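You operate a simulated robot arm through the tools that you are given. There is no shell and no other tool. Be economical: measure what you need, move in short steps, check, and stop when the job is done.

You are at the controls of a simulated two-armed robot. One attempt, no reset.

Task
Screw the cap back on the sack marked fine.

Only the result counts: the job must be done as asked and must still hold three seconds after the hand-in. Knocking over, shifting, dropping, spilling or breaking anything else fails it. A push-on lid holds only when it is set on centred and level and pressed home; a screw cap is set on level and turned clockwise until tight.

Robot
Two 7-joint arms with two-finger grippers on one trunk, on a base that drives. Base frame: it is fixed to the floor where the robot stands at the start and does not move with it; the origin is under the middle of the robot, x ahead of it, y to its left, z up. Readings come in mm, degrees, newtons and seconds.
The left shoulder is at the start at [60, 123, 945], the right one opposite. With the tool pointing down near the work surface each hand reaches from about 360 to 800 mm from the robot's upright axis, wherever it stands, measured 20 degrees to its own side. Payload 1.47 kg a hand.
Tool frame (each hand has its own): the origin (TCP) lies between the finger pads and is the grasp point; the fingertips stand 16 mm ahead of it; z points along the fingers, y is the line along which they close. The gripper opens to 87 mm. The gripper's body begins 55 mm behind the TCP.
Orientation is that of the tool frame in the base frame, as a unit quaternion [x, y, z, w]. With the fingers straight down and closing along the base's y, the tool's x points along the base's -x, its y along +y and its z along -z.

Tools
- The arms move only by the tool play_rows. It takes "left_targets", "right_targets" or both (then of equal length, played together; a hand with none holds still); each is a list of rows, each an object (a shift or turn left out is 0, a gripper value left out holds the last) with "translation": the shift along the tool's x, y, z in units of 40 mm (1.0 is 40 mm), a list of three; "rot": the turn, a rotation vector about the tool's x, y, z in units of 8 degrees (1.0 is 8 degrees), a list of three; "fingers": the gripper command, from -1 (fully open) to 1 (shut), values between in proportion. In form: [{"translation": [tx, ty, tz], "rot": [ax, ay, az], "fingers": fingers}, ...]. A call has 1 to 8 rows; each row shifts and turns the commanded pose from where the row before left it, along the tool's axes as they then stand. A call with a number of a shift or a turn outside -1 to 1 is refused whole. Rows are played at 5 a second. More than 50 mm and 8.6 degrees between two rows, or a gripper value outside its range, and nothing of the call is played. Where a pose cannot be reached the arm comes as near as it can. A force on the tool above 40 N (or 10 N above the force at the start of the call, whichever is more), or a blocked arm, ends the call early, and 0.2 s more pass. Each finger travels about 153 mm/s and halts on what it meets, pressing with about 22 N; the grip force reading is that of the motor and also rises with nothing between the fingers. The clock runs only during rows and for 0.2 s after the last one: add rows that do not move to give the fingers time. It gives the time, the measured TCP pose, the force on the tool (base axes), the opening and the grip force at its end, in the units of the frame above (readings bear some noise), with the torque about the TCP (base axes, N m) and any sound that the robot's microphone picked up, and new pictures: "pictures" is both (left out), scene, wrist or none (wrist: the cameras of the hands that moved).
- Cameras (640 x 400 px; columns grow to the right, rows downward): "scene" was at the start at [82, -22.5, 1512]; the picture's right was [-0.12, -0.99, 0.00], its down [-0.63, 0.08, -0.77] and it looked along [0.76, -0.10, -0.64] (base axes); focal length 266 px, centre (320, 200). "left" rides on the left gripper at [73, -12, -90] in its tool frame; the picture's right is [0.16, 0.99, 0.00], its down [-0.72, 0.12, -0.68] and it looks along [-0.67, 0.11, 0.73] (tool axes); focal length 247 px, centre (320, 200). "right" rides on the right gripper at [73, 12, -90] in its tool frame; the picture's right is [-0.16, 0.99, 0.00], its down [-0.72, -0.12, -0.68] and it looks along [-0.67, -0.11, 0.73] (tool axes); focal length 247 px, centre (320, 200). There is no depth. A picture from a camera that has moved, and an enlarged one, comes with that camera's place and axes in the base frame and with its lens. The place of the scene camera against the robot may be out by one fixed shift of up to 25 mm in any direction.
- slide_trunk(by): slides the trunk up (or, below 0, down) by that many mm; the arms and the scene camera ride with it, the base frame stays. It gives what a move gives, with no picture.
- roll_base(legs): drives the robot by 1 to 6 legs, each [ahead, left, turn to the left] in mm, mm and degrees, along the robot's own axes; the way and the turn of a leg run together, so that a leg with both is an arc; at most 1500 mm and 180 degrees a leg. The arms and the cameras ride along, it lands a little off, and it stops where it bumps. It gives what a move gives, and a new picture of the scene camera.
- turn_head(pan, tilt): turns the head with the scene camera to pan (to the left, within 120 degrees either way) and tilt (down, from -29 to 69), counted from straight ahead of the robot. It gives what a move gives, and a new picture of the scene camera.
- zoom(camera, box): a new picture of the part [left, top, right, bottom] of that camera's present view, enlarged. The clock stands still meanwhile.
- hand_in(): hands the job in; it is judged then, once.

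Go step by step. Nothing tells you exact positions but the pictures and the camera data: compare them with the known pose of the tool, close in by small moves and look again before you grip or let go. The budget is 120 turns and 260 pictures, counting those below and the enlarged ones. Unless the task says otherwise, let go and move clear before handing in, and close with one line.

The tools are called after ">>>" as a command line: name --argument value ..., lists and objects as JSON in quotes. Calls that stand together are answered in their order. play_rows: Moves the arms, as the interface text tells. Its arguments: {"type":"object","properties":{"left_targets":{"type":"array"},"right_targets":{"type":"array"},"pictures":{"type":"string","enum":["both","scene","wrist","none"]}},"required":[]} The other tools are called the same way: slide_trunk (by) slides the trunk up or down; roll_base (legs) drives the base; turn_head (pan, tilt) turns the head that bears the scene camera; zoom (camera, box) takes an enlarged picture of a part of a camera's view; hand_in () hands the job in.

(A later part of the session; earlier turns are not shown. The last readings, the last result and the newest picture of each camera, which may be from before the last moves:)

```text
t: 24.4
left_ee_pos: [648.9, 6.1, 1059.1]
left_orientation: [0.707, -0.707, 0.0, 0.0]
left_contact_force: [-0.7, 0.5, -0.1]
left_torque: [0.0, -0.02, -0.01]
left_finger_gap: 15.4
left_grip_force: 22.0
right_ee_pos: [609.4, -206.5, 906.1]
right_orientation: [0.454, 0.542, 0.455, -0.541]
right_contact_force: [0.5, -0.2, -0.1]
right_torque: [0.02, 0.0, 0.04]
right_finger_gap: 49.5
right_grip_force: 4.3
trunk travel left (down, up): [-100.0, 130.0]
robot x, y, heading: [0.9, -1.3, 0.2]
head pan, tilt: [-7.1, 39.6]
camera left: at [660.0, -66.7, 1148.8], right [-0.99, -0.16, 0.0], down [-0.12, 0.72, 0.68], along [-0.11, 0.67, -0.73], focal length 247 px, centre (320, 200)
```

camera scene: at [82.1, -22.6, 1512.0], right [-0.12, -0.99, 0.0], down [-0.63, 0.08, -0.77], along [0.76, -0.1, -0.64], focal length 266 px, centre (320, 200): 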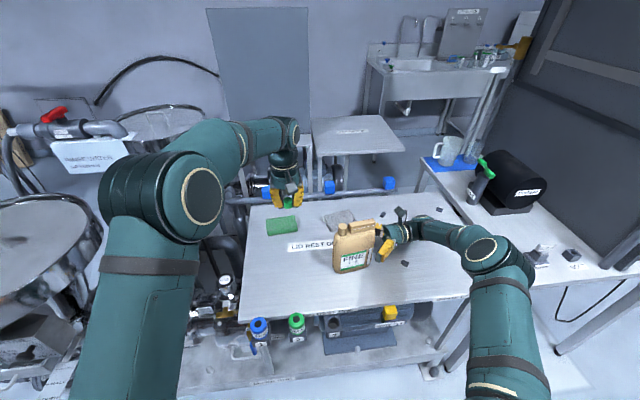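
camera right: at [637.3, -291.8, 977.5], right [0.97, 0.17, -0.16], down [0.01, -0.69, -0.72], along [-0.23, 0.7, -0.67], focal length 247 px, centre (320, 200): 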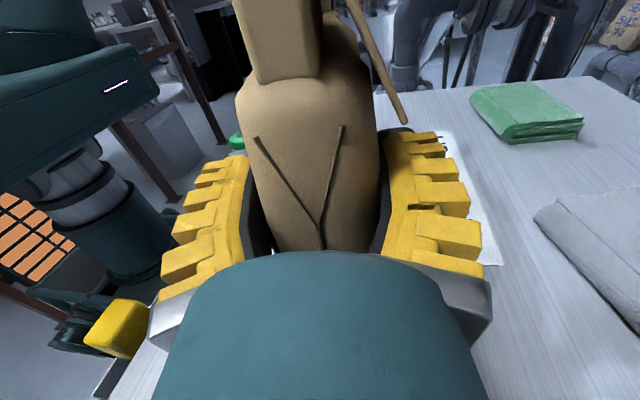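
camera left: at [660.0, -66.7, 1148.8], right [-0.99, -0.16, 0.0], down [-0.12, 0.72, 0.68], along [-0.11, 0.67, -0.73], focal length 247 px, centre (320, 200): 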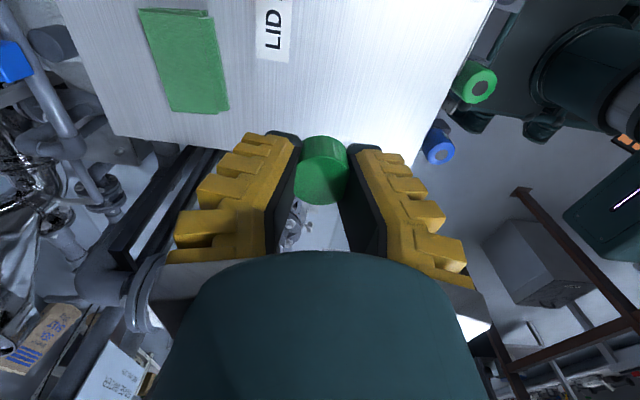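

The hand is turned 90° counter-clockwise with the fingers closing along x, so opening them later clears the block beside the spout. I move the cap over the spout, staying high.

>>> play_rows --left_targets '[{"translation": [0.73, 0.24, 0]}, {"translation": [0.73, 0.24, 0]}, {"translation": [0.73, 0.24, 0]}, {"translation": [0.73, 0.24, 0]}, {"translation": [0.72, 0.24, 0]}, {}]' --pictures "both"

>>> zoom --camera "scene" --box '[300, 180, 420, 255]'

>>> zoom --camera "left" --box '[220, 60, 420, 185]'

>>> zoom --camera "right" --box '[200, 0, 440, 150]'

```text
t: 25.8
left_ee_pos: [600.6, -139.3, 1059.0]
left_orientation: [0.707, -0.707, 0.0, 0.0]
left_contact_force: [0.4, 0.2, 0.3]
left_torque: [-0.01, 0.02, 0.0]
left_finger_gap: 15.0
left_grip_force: 22.0
right_ee_pos: [609.7, -205.8, 903.8]
right_orientation: [0.454, 0.542, 0.455, -0.541]
right_contact_force: [0.7, -0.2, -0.1]
right_torque: [-0.01, 0.02, 0.0]
right_finger_gap: 49.4
right_grip_force: 4.0
trunk travel left (down, up): [-100.0, 130.0]
robot x, y, heading: [1.6, -0.5, 0.0]
head pan, tilt: [-7.1, 39.6]
camera scene: at [82.2, -22.2, 1512.0], right [-0.12, -0.99, 0.0], down [-0.63, 0.08, -0.77], along [0.76, -0.1, -0.64], focal length 266 px, centre (320, 200)
camera left: at [611.7, -212.2, 1148.7], right [-0.99, -0.16, 0.0], down [-0.12, 0.72, 0.68], along [-0.11, 0.67, -0.73], focal length 247 px, centre (320, 200)
```

scene: 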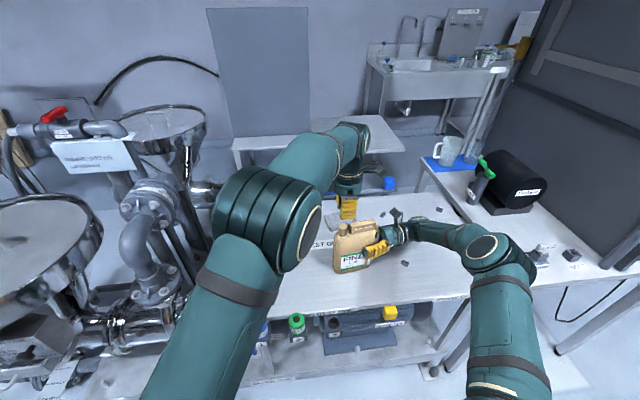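
left: 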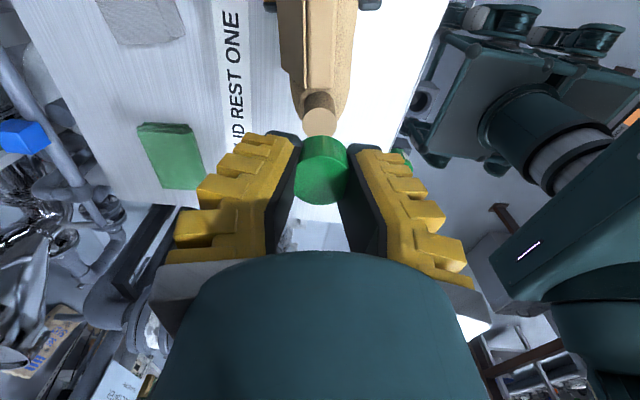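

```text
5.33 times, centred on (360, 218) of scene
camera zoom: at [82.2, -22.2, 1512.0], right [-0.12, -0.99, 0.0], down [-0.63, 0.08, -0.77], along [0.76, -0.1, -0.64], focal length 1418 px, centre (107, 107)
```

zoom: 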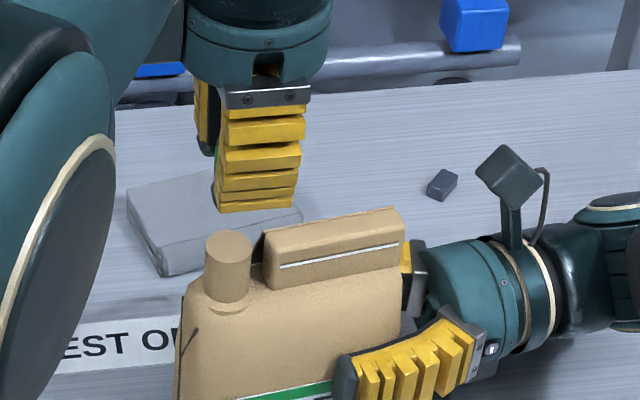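

```text
3.20 times, centred on (320, 122) of left
camera zoom: at [611.7, -212.2, 1148.7], right [-0.99, -0.16, 0.0], down [-0.12, 0.72, 0.68], along [-0.11, 0.67, -0.73], focal length 790 px, centre (320, 448)
```

zoom: 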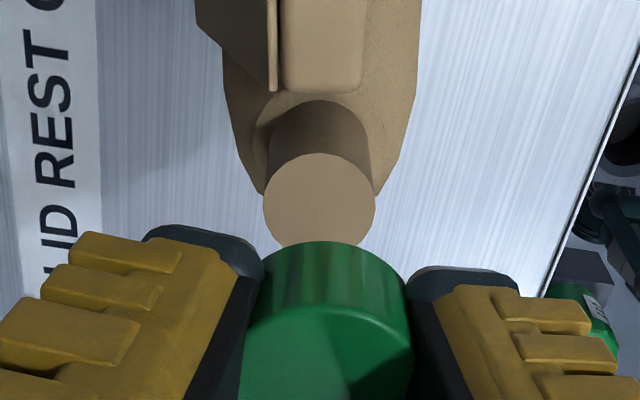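

```text
2.67 times, centred on (320, 75) of right
camera zoom: at [637.1, -291.6, 977.5], right [0.97, 0.17, -0.16], down [0.01, -0.69, -0.72], along [-0.23, 0.7, -0.67], focal length 659 px, centre (320, 533)
```

zoom: 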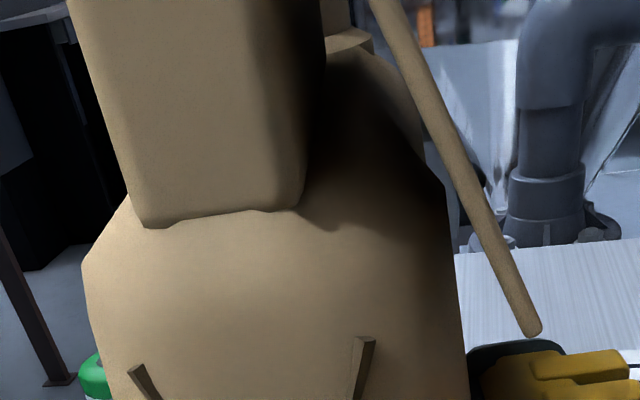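

The spout disc measures (599.6, -137.3, ~991). I shift 2 mm in +y and lower to just above the spout to check alignment from both views.

>>> play_rows --left_targets '[{"translation": [-0.05, 0, 0.3]}, {"translation": [0, 0, 0.3]}, {"translation": [0, 0, 0.3]}, {}]' --pictures "none"

>>> zoom --camera "scene" --box '[310, 190, 390, 240]'

>>> zoom --camera "left" --box '[240, 100, 400, 200]'

```text
t: 26.8
left_ee_pos: [600.1, -137.3, 1024.4]
left_orientation: [0.707, -0.707, -0.001, 0.0]
left_contact_force: [-0.7, -0.9, 0.0]
left_torque: [0.01, 0.01, 0.01]
left_finger_gap: 15.5
left_grip_force: 21.7
right_ee_pos: [609.5, -206.2, 904.2]
right_orientation: [0.454, 0.543, 0.455, -0.541]
right_contact_force: [0.2, -0.4, -0.6]
right_torque: [-0.02, 0.0, -0.01]
right_finger_gap: 49.5
right_grip_force: 4.1
trunk travel left (down, up): [-100.0, 130.0]
robot x, y, heading: [-1.9, -3.1, -0.1]
head pan, tilt: [-7.1, 39.6]
```

```text
8.00 times, centred on (350, 215) of scene
camera zoom: at [82.1, -22.5, 1512.0], right [-0.12, -0.99, 0.0], down [-0.63, 0.08, -0.77], along [0.76, -0.1, -0.64], focal length 2128 px, centre (80, 80)
```

zoom: 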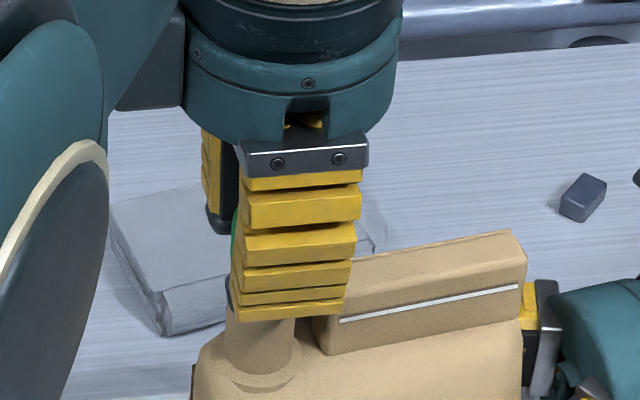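

```text
4.00 times, centred on (320, 150) of left
camera zoom: at [610.6, -210.2, 1113.3], right [-0.99, -0.16, 0.0], down [-0.12, 0.72, 0.68], along [-0.11, 0.67, -0.73], focal length 988 px, centre (320, 400)
```

zoom: 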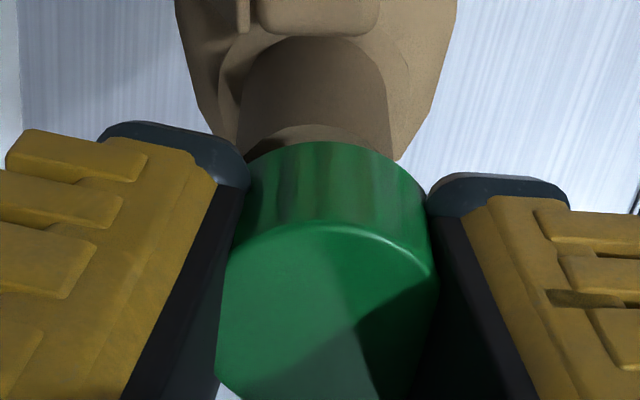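

The left view puts the cap about 2.6 mm off towards -x, and the scene view suggests about 1 mm more +y. I correct both and recheck.

>>> play_rows --left_targets '[{"translation": [-0.03, -0.065, 0.1]}, {}]' --pictures "none"

>>> zoom --camera "scene" --box '[330, 205, 370, 230]'

>>> zoom --camera "left" --box '[280, 100, 360, 150]'

```text
t: 27.4
left_ee_pos: [601.8, -136.7, 1019.5]
left_orientation: [-0.707, 0.707, 0.0, 0.0]
left_contact_force: [0.2, 1.4, 0.5]
left_torque: [0.01, 0.03, -0.02]
left_finger_gap: 15.2
left_grip_force: 22.0
right_ee_pos: [608.6, -205.4, 904.1]
right_orientation: [0.454, 0.543, 0.455, -0.54]
right_contact_force: [1.1, -0.3, -0.1]
right_torque: [-0.01, -0.03, -0.01]
right_finger_gap: 49.6
right_grip_force: 4.2
trunk travel left (down, up): [-100.0, 130.0]
robot x, y, heading: [-3.8, 1.8, 0.3]
head pan, tilt: [-7.1, 39.6]
```

```text
16.00 times, centred on (350, 218) of scene
camera zoom: at [82.1, -22.5, 1512.0], right [-0.12, -0.99, 0.0], down [-0.63, 0.08, -0.77], along [0.76, -0.1, -0.64], focal length 4255 px, centre (-160, -80)
```

zoom: 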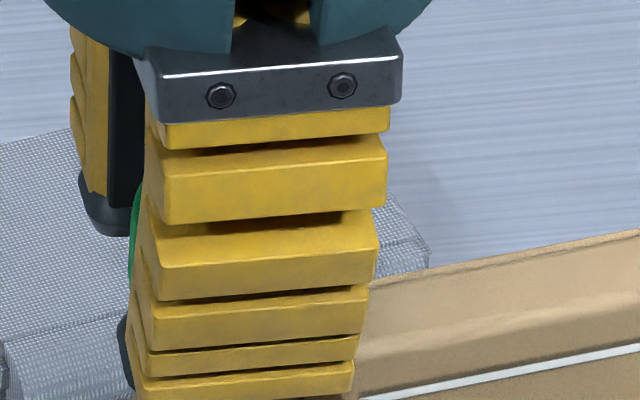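

```text
8.00 times, centred on (320, 125) of left
camera zoom: at [613.2, -208.8, 1109.4], right [-0.99, -0.16, 0.0], down [-0.12, 0.72, 0.68], along [-0.11, 0.67, -0.73], focal length 1976 px, centre (320, 800)
```

zoom: 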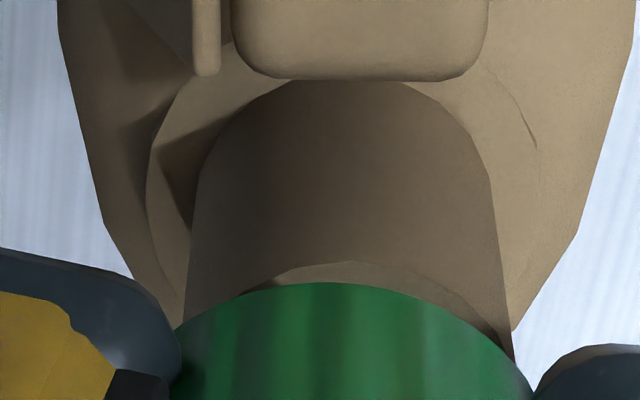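

Horizontally (x) the cap should go back about 1.9 mm; the y offset is still unclear from this angle. I raise slightly and turn the hand 90° so the wrist camera measures y directly.

>>> play_rows --left_targets '[{"translation": [0, 0.048, -0.35]}, {"rot": [0, 0, 1]}, {"rot": [0, 0, 1]}, {"rot": [0, 0, 1]}, {"rot": [0, 0, 1]}, {"rot": [0, 0, 1]}, {"rot": [0, 0, 1]}, {"rot": [0, 0, 1]}]' --pictures "none"

>>> play_rows --left_targets '[{"rot": [0, 0, 1]}, {"rot": [0, 0, 1]}, {"rot": [0, 0, 1]}, {"rot": [0, 0, 1]}, {"rot": [0, 0, 0.25]}, {}]' --pictures "none"

>>> zoom --camera "scene" --box '[310, 190, 390, 240]'

>>> zoom --camera "left" --box '[260, 75, 380, 150]'

```text
t: 29.2
left_ee_pos: [600.2, -136.6, 1033.8]
left_orientation: [-0.292, 0.957, 0.0, -0.001]
left_contact_force: [-0.9, 0.5, 0.2]
left_torque: [0.02, -0.02, -0.06]
left_finger_gap: 15.1
left_grip_force: 22.0
right_ee_pos: [609.1, -206.4, 904.9]
right_orientation: [0.454, 0.543, 0.455, -0.541]
right_contact_force: [-0.6, -0.3, 0.5]
right_torque: [0.01, 0.04, -0.02]
right_finger_gap: 49.5
right_grip_force: 3.9
trunk travel left (down, up): [-100.0, 130.0]
robot x, y, heading: [1.9, 0.6, -0.0]
head pan, tilt: [-7.1, 39.6]
```

```text
t: 30.6
left_ee_pos: [601.4, -136.4, 1034.0]
left_orientation: [0.001, 1.0, 0.0, 0.0]
left_contact_force: [-0.7, 0.7, 0.7]
left_torque: [0.02, 0.0, 0.03]
left_finger_gap: 15.0
left_grip_force: 21.8
right_ee_pos: [609.2, -206.9, 905.5]
right_orientation: [0.455, 0.542, 0.455, -0.54]
right_contact_force: [0.1, -0.4, 0.5]
right_torque: [0.02, -0.01, 0.0]
right_finger_gap: 49.3
right_grip_force: 4.5
trunk travel left (down, up): [-100.0, 130.0]
robot x, y, heading: [-1.2, -0.2, 0.1]
head pan, tilt: [-7.1, 39.6]
```

```text
8.00 times, centred on (350, 215) of scene
camera zoom: at [82.1, -22.4, 1512.0], right [-0.12, -0.99, 0.0], down [-0.63, 0.08, -0.77], along [0.76, -0.1, -0.64], focal length 2128 px, centre (80, 80)
```

zoom: 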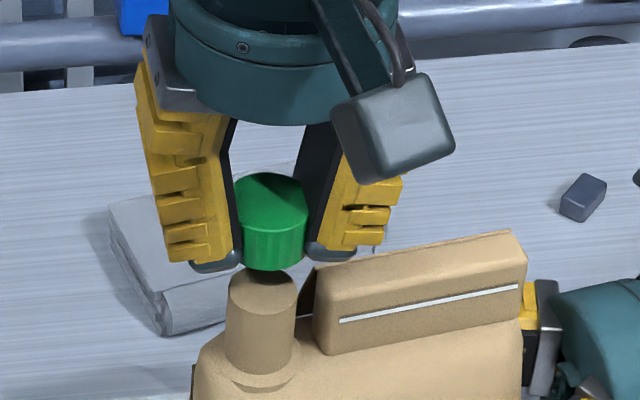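

```text
5.33 times, centred on (320, 112) of left
camera zoom: at [528.0, -147.8, 1122.9], right [-0.16, 0.99, 0.0], down [0.72, 0.12, 0.68], along [0.67, 0.11, -0.73], focal length 1317 px, centre (320, 667)
```

zoom: 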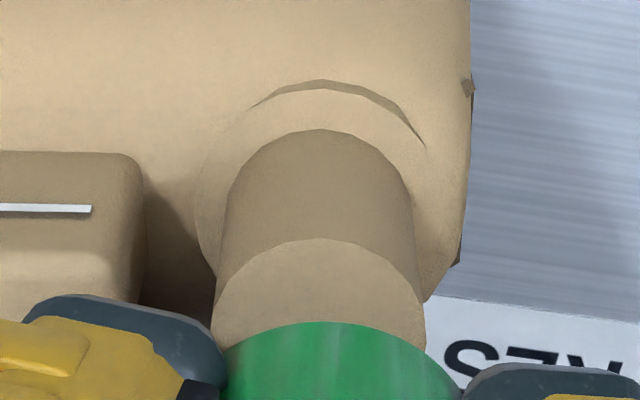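

From both views the TCP is aligned with the spout in y to about 1 mm, and the cap sits about 2 mm toward -x of the tool frame in the grip. I turn back to the -90° pose, correct for that, and lower to contact.

>>> play_rows --left_targets '[{"rot": [0, 0, -1]}, {"rot": [0, 0, -1]}, {"rot": [0, 0, -1]}, {"rot": [0, 0, -1]}, {"rot": [0, 0, -1]}, {"rot": [0, 0, -1]}, {"rot": [0, 0, -1]}, {"rot": [0, 0, -1]}]' --pictures "none"

>>> play_rows --left_targets '[{"rot": [0, 0, -1]}, {"rot": [0, 0, -1]}, {"rot": [0, 0, -1]}, {"rot": [0, 0, -0.25]}, {"translation": [0.04, 0, 0.3]}, {}]' --pictures "none"

>>> zoom --camera "left" --box '[280, 100, 360, 150]'

```text
t: 32.4
left_ee_pos: [602.1, -136.0, 1032.5]
left_orientation: [-0.53, 0.848, -0.001, 0.0]
left_contact_force: [0.2, 0.3, 0.5]
left_torque: [0.01, -0.02, -0.02]
left_finger_gap: 15.5
left_grip_force: 21.9
right_ee_pos: [609.5, -206.1, 905.5]
right_orientation: [0.454, 0.543, 0.455, -0.54]
right_contact_force: [0.8, 1.0, -1.3]
right_torque: [0.02, 0.01, 0.03]
right_finger_gap: 49.5
right_grip_force: 4.5
trunk travel left (down, up): [-100.0, 130.0]
robot x, y, heading: [-0.7, -1.5, -0.0]
head pan, tilt: [-7.1, 39.6]
```

```text
t: 33.8
left_ee_pos: [601.9, -137.4, 1021.4]
left_orientation: [-0.707, 0.708, 0.0, -0.001]
left_contact_force: [0.3, -0.7, 1.1]
left_torque: [0.03, 0.02, 0.01]
left_finger_gap: 15.5
left_grip_force: 22.5
right_ee_pos: [609.3, -206.7, 904.9]
right_orientation: [0.454, 0.543, 0.455, -0.54]
right_contact_force: [0.7, -0.2, 0.7]
right_torque: [-0.03, -0.02, -0.01]
right_finger_gap: 49.5
right_grip_force: 4.5
trunk travel left (down, up): [-100.0, 130.0]
robot x, y, heading: [-2.5, 1.3, 0.1]
head pan, tilt: [-7.1, 39.6]
```

```text
8.00 times, centred on (320, 125) of left
camera zoom: at [612.7, -210.3, 1110.6], right [-0.99, -0.16, 0.0], down [-0.12, 0.72, 0.68], along [-0.11, 0.67, -0.73], focal length 1976 px, centre (320, 800)
```

zoom: 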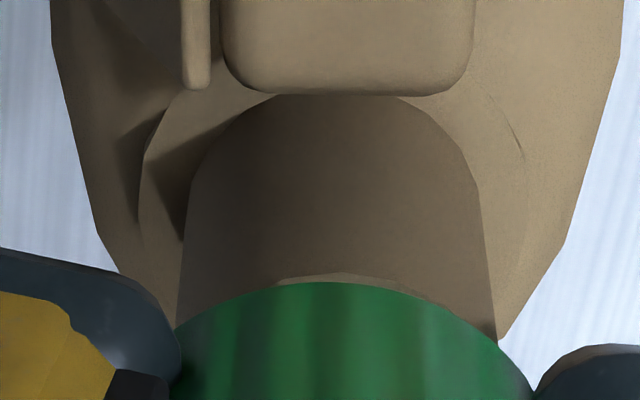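

>>> play_rows --left_targets '[{"translation": [0, 0.025, 0.08]}, {"translation": [0, 0, 0.08]}, {}]' --pictures "none"

>>> zoom --camera "left" --box '[260, 75, 380, 150]'

>>> zoom --camera "scene" --box '[310, 190, 390, 240]'

```text
t: 34.6
left_ee_pos: [598.9, -138.7, 1015.5]
left_orientation: [0.707, -0.707, -0.001, 0.001]
left_contact_force: [-0.7, 0.0, 0.0]
left_torque: [-0.03, -0.04, 0.02]
left_finger_gap: 15.4
left_grip_force: 21.9
right_ee_pos: [609.7, -206.7, 905.1]
right_orientation: [0.455, 0.542, 0.456, -0.54]
right_contact_force: [0.9, 0.0, -0.5]
right_torque: [-0.02, 0.02, -0.02]
right_finger_gap: 49.3
right_grip_force: 4.8
trunk travel left (down, up): [-100.0, 130.0]
robot x, y, heading: [-0.4, 1.2, -0.2]
head pan, tilt: [-7.1, 39.6]
```

```text
5.33 times, centred on (320, 112) of left
camera zoom: at [611.1, -210.3, 1104.0], right [-0.99, -0.16, 0.0], down [-0.12, 0.72, 0.68], along [-0.11, 0.67, -0.73], focal length 1317 px, centre (320, 667)
```

zoom: 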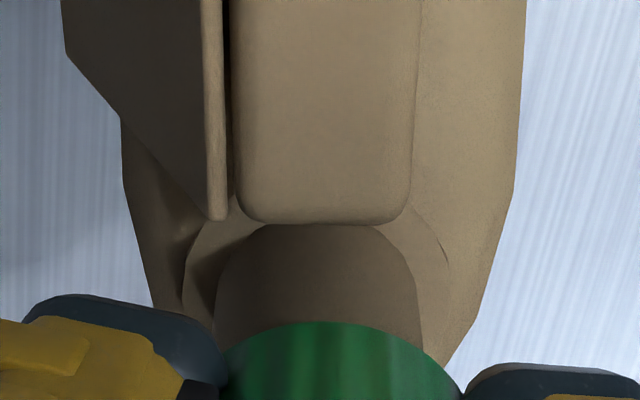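

```text
8.00 times, centred on (350, 215) of scene
camera zoom: at [82.1, -22.5, 1512.0], right [-0.12, -0.99, 0.0], down [-0.63, 0.08, -0.77], along [0.76, -0.1, -0.64], focal length 2128 px, centre (80, 80)
```

zoom: 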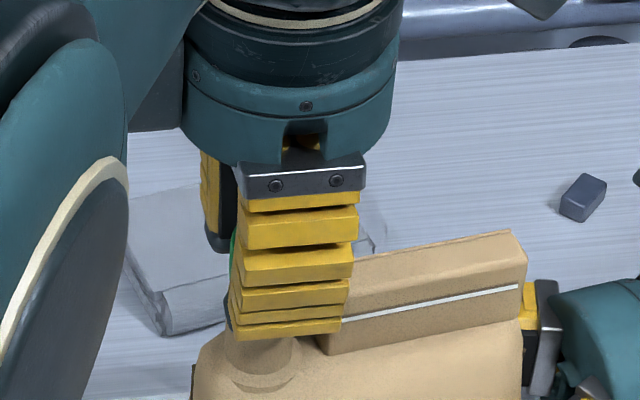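

Centred in both directions. I lower slowly, watching for contact.

>>> play_rows --left_targets '[{"translation": [0, 0, 0.05]}, {"translation": [0, 0, 0.05]}, {"translation": [0, 0, 0.05]}, {}]' --pictures "none"

```text
t: 35.6
left_ee_pos: [600.6, -138.1, 1008.1]
left_orientation: [0.707, -0.707, 0.0, 0.0]
left_contact_force: [-0.2, 0.0, 0.5]
left_torque: [-0.02, 0.01, -0.01]
left_finger_gap: 15.4
left_grip_force: 22.3
right_ee_pos: [608.6, -206.6, 903.8]
right_orientation: [0.454, 0.543, 0.455, -0.541]
right_contact_force: [-0.5, 0.6, 0.1]
right_torque: [-0.01, 0.0, 0.01]
right_finger_gap: 49.5
right_grip_force: 4.4
trunk travel left (down, up): [-100.0, 130.0]
robot x, y, heading: [1.8, -0.8, -0.2]
head pan, tilt: [-7.1, 39.6]
```

>>> play_rows --left_targets '[{"translation": [0, 0, 0.05]}, {"translation": [0, 0, 0.05]}, {}]' --pictures "none"

>>> zoom --camera "left" --box '[240, 80, 400, 180]'

>>> zoom --camera "scene" --box '[310, 190, 390, 240]'

```text
t: 36.4
left_ee_pos: [600.1, -138.3, 1004.7]
left_orientation: [0.707, -0.707, 0.0, 0.0]
left_contact_force: [0.4, 0.4, -0.2]
left_torque: [-0.01, 0.03, 0.02]
left_finger_gap: 15.5
left_grip_force: 21.8
right_ee_pos: [609.7, -206.6, 905.1]
right_orientation: [0.454, 0.543, 0.455, -0.541]
right_contact_force: [0.0, 0.7, 0.0]
right_torque: [-0.01, 0.01, -0.01]
right_finger_gap: 49.4
right_grip_force: 4.7
trunk travel left (down, up): [-100.0, 130.0]
robot x, y, heading: [1.4, -1.9, -0.2]
head pan, tilt: [-7.1, 39.6]
```

```text
4.00 times, centred on (320, 130) of left
camera zoom: at [611.2, -210.7, 1094.5], right [-0.99, -0.16, 0.0], down [-0.12, 0.72, 0.68], along [-0.11, 0.67, -0.73], focal length 988 px, centre (320, 480)
```

zoom: 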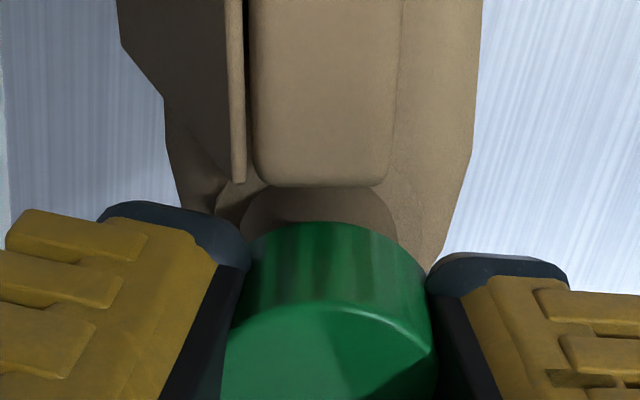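

```text
8.00 times, centred on (350, 215) of scene
camera zoom: at [82.1, -22.5, 1512.0], right [-0.12, -0.99, 0.0], down [-0.63, 0.08, -0.77], along [0.76, -0.1, -0.64], focal length 2128 px, centre (80, 80)
```

zoom: 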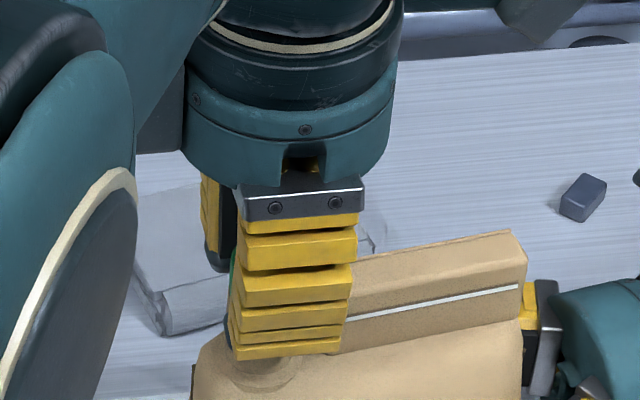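

The cap is sliding over the spout freely. I keep lowering until it seats.

>>> play_rows --left_targets '[{"translation": [0, 0, 0.04]}, {"translation": [0, 0, 0.04]}, {"translation": [0, 0, 0.04]}, {}]' --pictures "none"

```text
t: 37.4
left_ee_pos: [600.6, -137.7, 999.8]
left_orientation: [-0.707, 0.708, 0.0, 0.0]
left_contact_force: [0.2, -0.1, 0.2]
left_torque: [-0.01, -0.01, 0.0]
left_finger_gap: 15.4
left_grip_force: 22.0
right_ee_pos: [609.1, -206.8, 904.8]
right_orientation: [0.455, 0.542, 0.455, -0.541]
right_contact_force: [0.1, 0.8, -0.2]
right_torque: [0.05, 0.01, 0.02]
right_finger_gap: 49.3
right_grip_force: 4.2
trunk travel left (down, up): [-100.0, 130.0]
robot x, y, heading: [-3.6, -1.4, 0.0]
head pan, tilt: [-7.1, 39.6]
```

>>> play_rows --left_targets '[{"translation": [0, 0, 0.04]}, {"translation": [0, 0, 0.04]}, {}]' --pictures "none"

>>> zoom --camera "left" --box '[240, 80, 400, 180]'

```text
t: 38.2
left_ee_pos: [600.1, -137.7, 996.0]
left_orientation: [-0.707, 0.707, 0.0, 0.001]
left_contact_force: [0.6, 0.9, -0.1]
left_torque: [0.03, 0.02, 0.04]
left_finger_gap: 15.2
left_grip_force: 21.8
right_ee_pos: [608.9, -205.9, 905.2]
right_orientation: [0.454, 0.542, 0.455, -0.541]
right_contact_force: [0.2, -0.1, 0.3]
right_torque: [0.03, -0.05, 0.01]
right_finger_gap: 49.3
right_grip_force: 4.4
trunk travel left (down, up): [-100.0, 130.0]
robot x, y, heading: [-0.6, 0.7, -0.2]
head pan, tilt: [-7.1, 39.6]
```

```text
4.00 times, centred on (320, 130) of left
camera zoom: at [611.7, -210.6, 1086.4], right [-0.99, -0.16, 0.0], down [-0.12, 0.72, 0.68], along [-0.11, 0.67, -0.73], focal length 988 px, centre (320, 480)
```

zoom: 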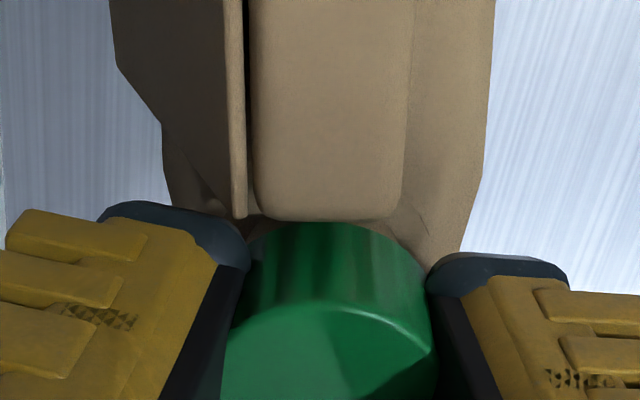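

>>> play_rows --left_targets '[{"translation": [0, 0, 0.03]}, {"translation": [0, 0, 0.03]}, {}]' --pictures "none"

>>> zoom --camera "left" --box '[240, 80, 400, 180]'

>>> zoom --camera "scene" --box '[310, 190, 390, 240]'

```text
t: 39.0
left_ee_pos: [600.4, -137.8, 993.8]
left_orientation: [-0.707, 0.708, 0.0, 0.0]
left_contact_force: [0.1, 0.0, -0.7]
left_torque: [0.02, -0.02, 0.01]
left_finger_gap: 15.4
left_grip_force: 21.8
right_ee_pos: [609.1, -205.8, 904.1]
right_orientation: [0.454, 0.542, 0.455, -0.541]
right_contact_force: [0.3, -0.1, 1.2]
right_torque: [0.02, -0.02, -0.04]
right_finger_gap: 49.3
right_grip_force: 4.5
trunk travel left (down, up): [-100.0, 130.0]
robot x, y, heading: [1.9, -3.1, -0.0]
head pan, tilt: [-7.1, 39.6]
```

```text
4.00 times, centred on (320, 130) of left
camera zoom: at [612.0, -210.6, 1084.0], right [-0.99, -0.16, 0.0], down [-0.12, 0.72, 0.68], along [-0.11, 0.67, -0.73], focal length 988 px, centre (320, 480)
```

zoom: 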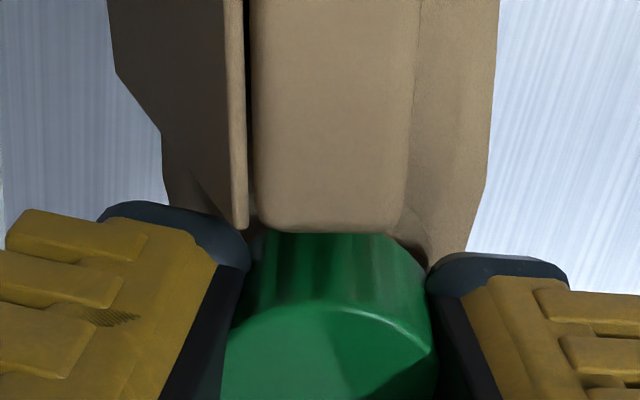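

```text
8.00 times, centred on (350, 215) of scene
camera zoom: at [82.1, -22.5, 1512.0], right [-0.12, -0.99, 0.0], down [-0.63, 0.08, -0.77], along [0.76, -0.1, -0.64], focal length 2128 px, centre (80, 80)
```

zoom: 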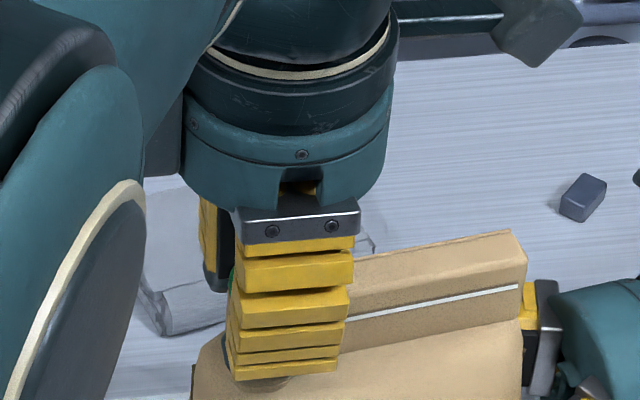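

>>> play_rows --left_targets '[{"translation": [0, 0, 0.03]}, {"translation": [0, 0, 0.03]}, {"translation": [0, 0, 0.03]}, {}]' --pictures "none"

>>> zoom --camera "left" --box '[240, 80, 400, 180]'

```text
t: 40.0
left_ee_pos: [599.2, -138.9, 991.6]
left_orientation: [-0.707, 0.707, -0.001, 0.0]
left_contact_force: [0.4, -0.2, 9.5]
left_torque: [0.03, 0.01, -0.01]
left_finger_gap: 16.2
left_grip_force: 22.1
right_ee_pos: [608.9, -205.9, 906.0]
right_orientation: [0.455, 0.542, 0.456, -0.54]
right_contact_force: [0.2, -0.6, -0.3]
right_torque: [0.0, -0.02, -0.04]
right_finger_gap: 50.0
right_grip_force: 4.6
trunk travel left (down, up): [-100.0, 130.0]
robot x, y, heading: [3.6, -1.6, -0.0]
head pan, tilt: [-7.1, 39.6]
```

```text
4.00 times, centred on (320, 130) of left
camera zoom: at [611.5, -210.1, 1081.8], right [-0.99, -0.16, 0.0], down [-0.12, 0.72, 0.68], along [-0.11, 0.67, -0.73], focal length 988 px, centre (320, 480)
```

zoom: 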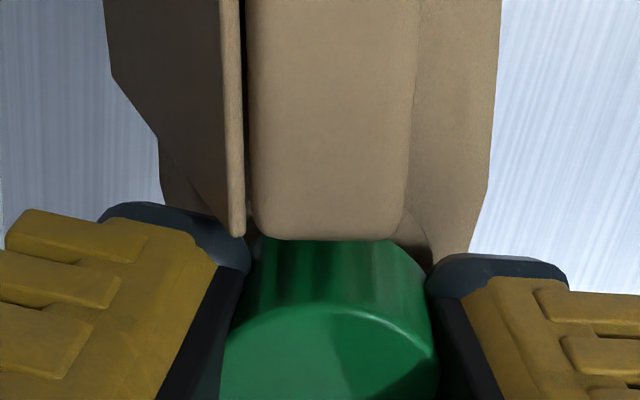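

Seated, with 9.5 N of contact. I start turning clockwise (+z of the downward tool), watching the torque.

>>> play_rows --left_targets '[{"rot": [0, 0, 1]}, {"rot": [0, 0, 1]}, {"rot": [0, 0, 1]}, {"rot": [0, 0, 1]}, {"rot": [0, 0, 1]}]' --pictures "none"

>>> zoom --camera "scene" --box '[280, 190, 440, 290]'

```text
t: 41.2
left_ee_pos: [599.8, -135.3, 993.7]
left_orientation: [-0.422, 0.906, -0.001, 0.001]
left_contact_force: [8.8, 9.0, 12.6]
left_torque: [-0.07, -0.09, 0.63]
left_finger_gap: 21.2
left_grip_force: 21.8
right_ee_pos: [607.4, -205.5, 905.0]
right_orientation: [0.453, 0.544, 0.454, -0.541]
right_contact_force: [-11.6, -3.1, 0.3]
right_torque: [0.18, -0.01, -0.19]
right_finger_gap: 55.5
right_grip_force: 7.3
trunk travel left (down, up): [-100.0, 130.0]
robot x, y, heading: [-2.1, -0.5, 0.1]
head pan, tilt: [-7.1, 39.6]
```

```text
4.00 times, centred on (360, 240) of scene
camera zoom: at [80.6, -21.2, 1512.1], right [-0.12, -0.99, 0.0], down [-0.63, 0.08, -0.77], along [0.77, -0.1, -0.64], focal length 1064 px, centre (160, 40)
```

zoom: 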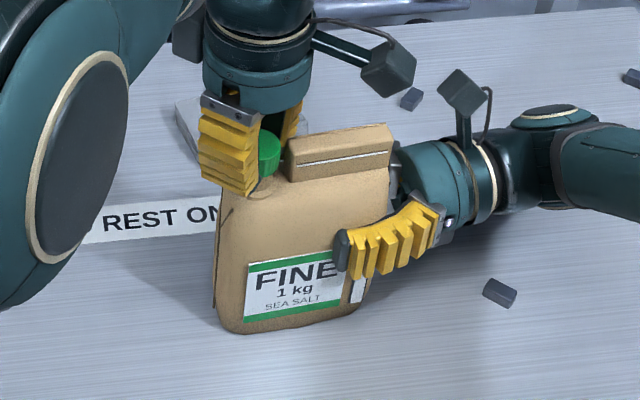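

>>> zoom --camera "left" --box '[160, 60, 480, 260]'

>>> zoom --camera "scene" --box '[320, 200, 380, 238]'

```text
2.00 times, centred on (320, 160) of left
camera zoom: at [561.0, -198.7, 1081.6], right [-0.86, 0.51, 0.0], down [0.38, 0.63, 0.68], along [0.35, 0.58, -0.73], focal length 494 px, centre (320, 280)
```

zoom: 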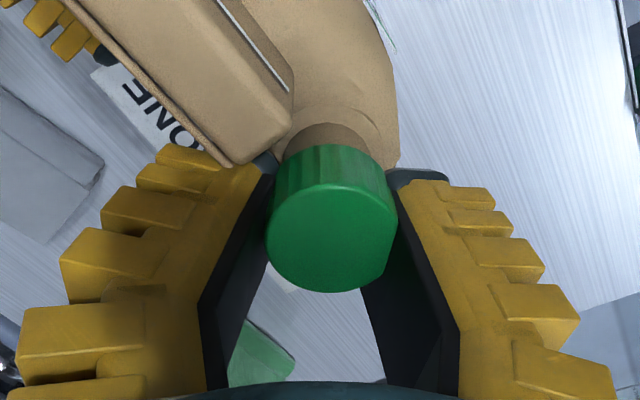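

```text
10.53 times, centred on (350, 219) of scene
camera zoom: at [80.6, -21.2, 1512.1], right [-0.12, -0.99, 0.0], down [-0.63, 0.08, -0.77], along [0.77, -0.1, -0.64], focal length 2799 px, centre (4, 0)
```

zoom: 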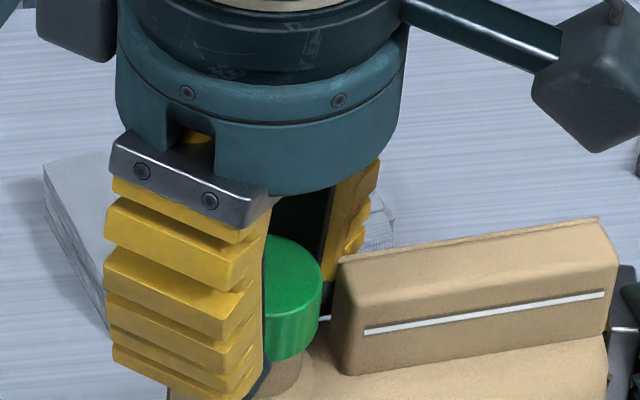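

The trailing finger has run into the block/flap beside the spout, so this stroke was blocked early. I rotate back slightly, release, lift clear and inspect.

>>> play_rows --left_targets '[{"rot": [0, 0, -1]}, {"rot": [0, 0, -1]}, {"fingers": 0.0}, {"fingers": -0.1}, {}, {"translation": [0, 0, -0.5]}, {"translation": [0, 0, -0.8]}, {}]' --pictures "both"

>>> zoom --camera "scene" --box '[310, 190, 390, 240]'

>>> zoom --camera "left" --box '[200, 40, 440, 190]'

```text
t: 43.0
left_ee_pos: [601.4, -137.5, 1043.4]
left_orientation: [-0.544, 0.839, 0.0, 0.0]
left_contact_force: [0.0, 0.6, 0.5]
left_torque: [-0.01, -0.02, -0.02]
left_finger_gap: 53.4
left_grip_force: 4.1
right_ee_pos: [609.3, -205.9, 904.2]
right_orientation: [0.455, 0.542, 0.455, -0.541]
right_contact_force: [0.3, 0.0, -1.3]
right_torque: [0.03, -0.01, 0.0]
right_finger_gap: 49.2
right_grip_force: 4.1
trunk travel left (down, up): [-100.0, 130.0]
robot x, y, heading: [0.8, -1.5, -0.1]
head pan, tilt: [-7.1, 39.6]
camera scene: at [82.3, -22.6, 1511.9], right [-0.12, -0.99, 0.0], down [-0.63, 0.08, -0.77], along [0.76, -0.1, -0.64], focal length 266 px, centre (320, 200)
camera left: at [582.0, -208.7, 1133.7], right [-0.97, 0.26, 0.0], down [0.19, 0.71, 0.68], along [0.17, 0.66, -0.73], focal length 247 px, centre (320, 200)
```

scene: 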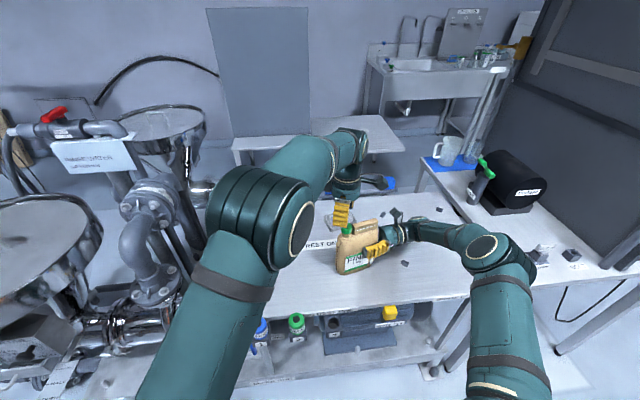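
left: 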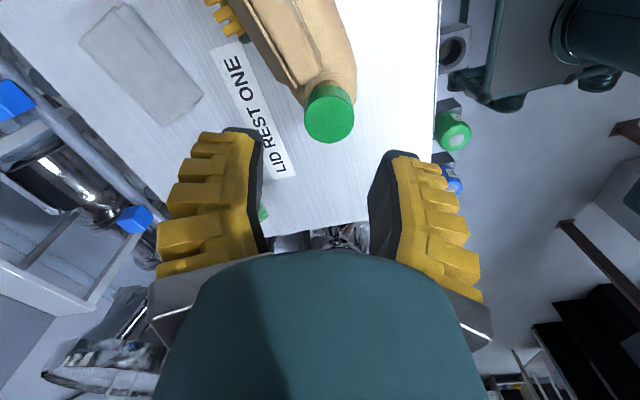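

```text
8.00 times, centred on (350, 215) of scene
camera zoom: at [82.3, -22.6, 1511.9], right [-0.12, -0.99, 0.0], down [-0.63, 0.08, -0.77], along [0.76, -0.1, -0.64], focal length 2128 px, centre (80, 80)
```

zoom: 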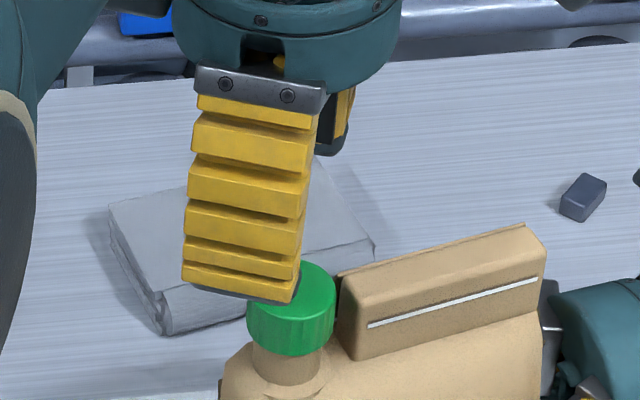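

```text
2.67 times, centred on (320, 115) of left
camera zoom: at [582.0, -208.7, 1133.7], right [-0.97, 0.26, 0.0], down [0.19, 0.71, 0.68], along [0.17, 0.66, -0.73], focal length 659 px, centre (320, 427)
```

zoom: 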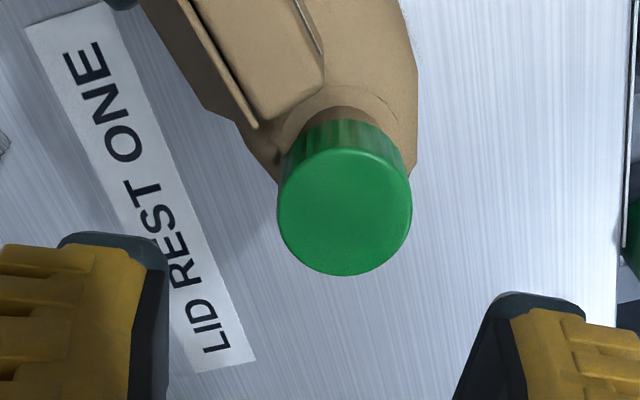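

>>> zoom --camera "scene" --box '[290, 200, 418, 280]'

>>> zoom --camera "right" --box '[140, 0, 500, 225]'

```text
5.00 times, centred on (354, 240) of scene
camera zoom: at [82.3, -22.6, 1511.9], right [-0.12, -0.99, 0.0], down [-0.63, 0.08, -0.77], along [0.76, -0.1, -0.64], focal length 1330 px, centre (150, 0)
```

zoom: 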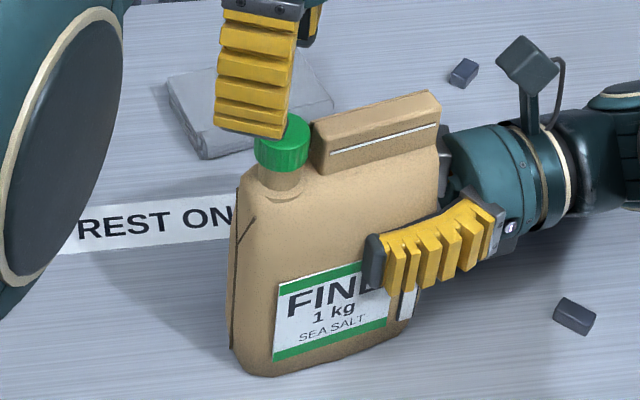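

```text
1.78 times, centred on (320, 112) of right
camera zoom: at [637.2, -292.0, 977.4], right [0.97, 0.17, -0.16], down [0.01, -0.69, -0.72], along [-0.23, 0.7, -0.67], focal length 439 px, centre (320, 356)
```

zoom: 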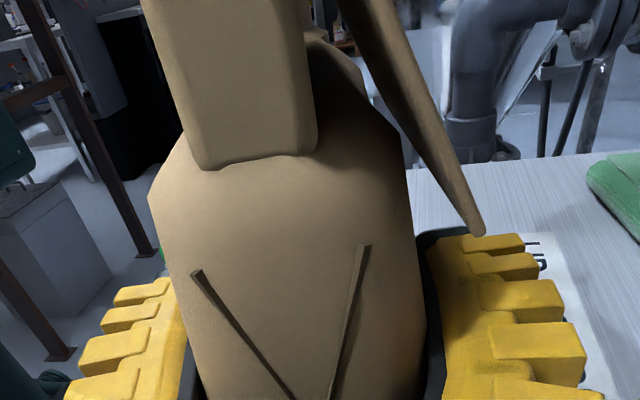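

The cap is on the spout, but the sack yawed a few degrees and shifted about 8 mm. I firm up the right grip moderately, which should also realign the sack, then re-measure.

>>> play_rows --right_targets '[{"fingers": 0.1}, {"fingers": 0.18}, {}, {}]' --pictures "none"

>>> zoom --camera "scene" --box '[290, 200, 418, 280]'

>>> zoom --camera "left" --box '[200, 0, 440, 150]'

```text
t: 44.0
left_ee_pos: [600.4, -137.8, 1044.7]
left_orientation: [-0.544, 0.839, 0.0, 0.001]
left_contact_force: [-1.5, -0.2, 0.4]
left_torque: [0.02, -0.02, -0.01]
left_finger_gap: 53.1
left_grip_force: 3.6
right_ee_pos: [608.4, -206.0, 904.8]
right_orientation: [0.455, 0.542, 0.455, -0.54]
right_contact_force: [-4.7, -1.7, -1.0]
right_torque: [0.11, 0.18, 0.18]
right_finger_gap: 45.7
right_grip_force: 21.8
trunk travel left (down, up): [-100.0, 130.0]
robot x, y, heading: [2.3, -4.1, -0.1]
head pan, tilt: [-7.1, 39.6]
```

```text
5.00 times, centred on (354, 240) of scene
camera zoom: at [81.6, -22.7, 1512.0], right [-0.12, -0.99, 0.0], down [-0.63, 0.08, -0.77], along [0.77, -0.1, -0.64], focal length 1330 px, centre (150, 0)
```

zoom: 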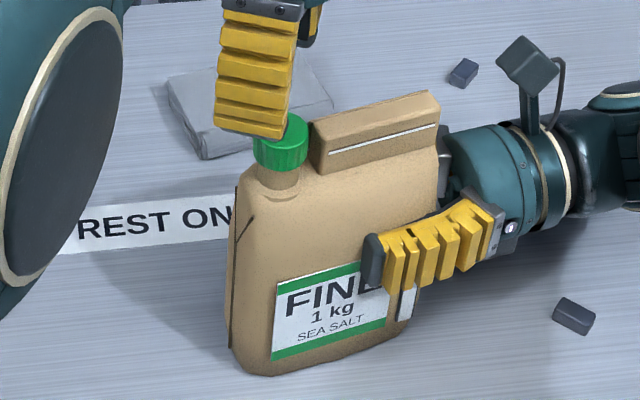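

```text
2.67 times, centred on (320, 75) of left
camera zoom: at [581.5, -208.9, 1133.7], right [-0.97, 0.26, 0.0], down [0.19, 0.71, 0.68], along [0.18, 0.66, -0.73], focal length 659 px, centre (320, 533)
```

zoom: 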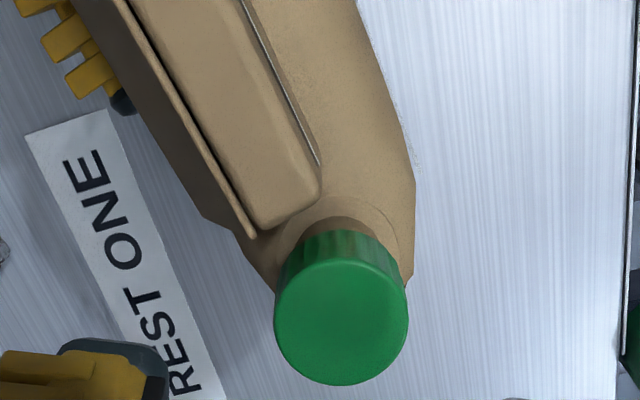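

The right hand now holds the sack firmly. The cap centre is about (595, -142), with the block and flap close on its -y side, so I'll ratchet in ~50° strokes over the clear sector, opening only slightly between strokes. First I pre-turn counter-clockwise above the cap.

>>> play_rows --left_targets '[{"translation": [0.16, 0.088, 0]}, {"rot": [0, 0, -1]}, {"rot": [0, 0, -1]}, {"rot": [0, 0, -1]}, {"rot": [0, 0, -1]}, {"rot": [0, 0, -1]}, {"rot": [0, 0, -1]}, {"rot": [0, 0, -1]}]' --pictures "wrist"

>>> zoom --camera "left" --box '[200, 40, 440, 190]'

>>> zoom --camera "scene" --box '[290, 180, 418, 260]'

```text
t: 45.8
left_ee_pos: [593.2, -143.4, 1042.8]
left_orientation: [0.875, -0.484, 0.0, 0.0]
left_contact_force: [0.0, -0.2, -0.2]
left_torque: [-0.01, -0.01, 0.02]
left_finger_gap: 53.3
left_grip_force: 4.0
right_ee_pos: [608.3, -205.6, 904.7]
right_orientation: [0.454, 0.543, 0.455, -0.54]
right_contact_force: [-2.6, -2.8, 0.1]
right_torque: [-0.05, 0.12, 0.1]
right_finger_gap: 46.0
right_grip_force: 21.9
trunk travel left (down, up): [-100.0, 130.0]
robot x, y, heading: [0.2, -1.0, 0.0]
head pan, tilt: [-7.1, 39.6]
camera left: at [642.3, -197.9, 1132.4], right [-0.75, -0.66, 0.0], down [-0.48, 0.55, 0.68], along [-0.45, 0.51, -0.73], focal length 247 px, centre (320, 200)
```

left: 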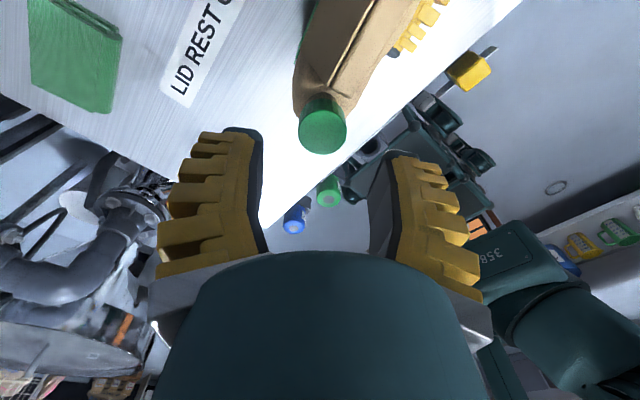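

```text
2.67 times, centred on (320, 115) of left
camera zoom: at [642.3, -197.9, 1132.4], right [-0.75, -0.66, 0.0], down [-0.48, 0.55, 0.68], along [-0.45, 0.51, -0.73], focal length 659 px, centre (320, 427)
```

zoom: 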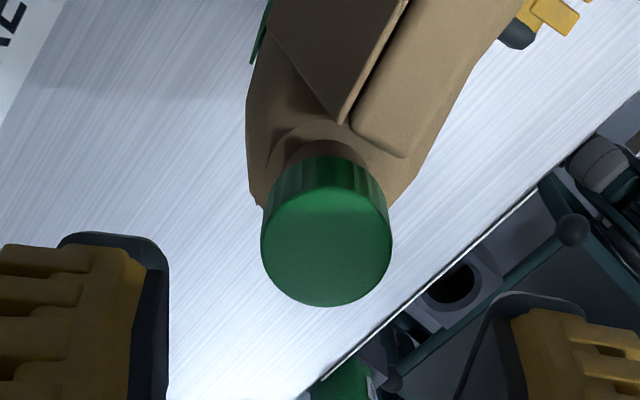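

```text
5.00 times, centred on (354, 220) of scene
camera zoom: at [81.8, -22.7, 1512.0], right [-0.12, -0.99, 0.0], down [-0.63, 0.08, -0.77], along [0.77, -0.1, -0.64], focal length 1330 px, centre (150, 100)
```

zoom: 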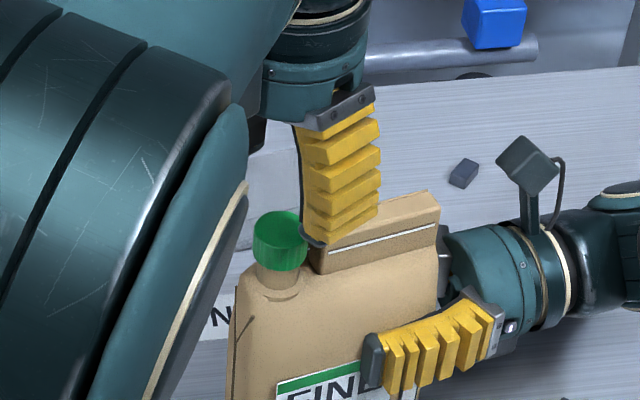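

The cap is centred within about 1 mm under the TCP at yaw -122°. I descend with the fingers open just enough, then check.

>>> play_rows --left_targets '[{"translation": [0.028, 0, 0.4]}, {"translation": [0, 0, 0.4]}, {"translation": [0, 0, 0.2]}, {"translation": [0, 0, 0.2]}, {}]' --pictures "wrist"

>>> zoom --camera "left" --box '[200, 60, 440, 210]'

```text
t: 47.0
left_ee_pos: [595.6, -142.8, 994.8]
left_orientation: [0.874, -0.485, 0.0, 0.0]
left_contact_force: [0.1, 0.7, 0.0]
left_torque: [-0.01, 0.0, -0.01]
left_finger_gap: 53.2
left_grip_force: 3.5
right_ee_pos: [609.2, -206.9, 905.7]
right_orientation: [0.454, 0.543, 0.456, -0.54]
right_contact_force: [-3.4, -1.7, -0.1]
right_torque: [0.02, 0.09, 0.1]
right_finger_gap: 45.6
right_grip_force: 21.9
trunk travel left (down, up): [-100.0, 130.0]
robot x, y, heading: [-2.7, -1.3, -0.0]
head pan, tilt: [-7.1, 39.6]
camera left: at [642.8, -198.4, 1084.3], right [-0.75, -0.66, 0.0], down [-0.48, 0.55, 0.68], along [-0.45, 0.51, -0.73], focal length 247 px, centre (320, 200)
```

left: 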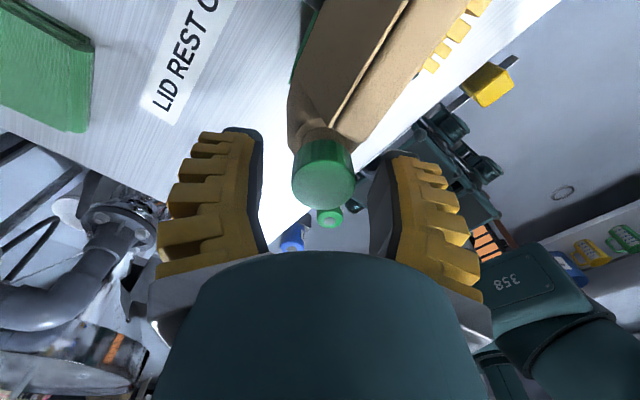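

```text
2.67 times, centred on (320, 135) of left
camera zoom: at [642.8, -198.4, 1084.3], right [-0.75, -0.66, 0.0], down [-0.48, 0.55, 0.68], along [-0.45, 0.51, -0.73], focal length 659 px, centre (320, 373)
```

zoom: 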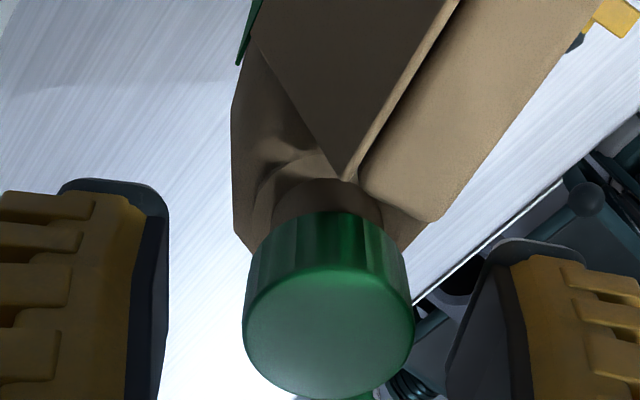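

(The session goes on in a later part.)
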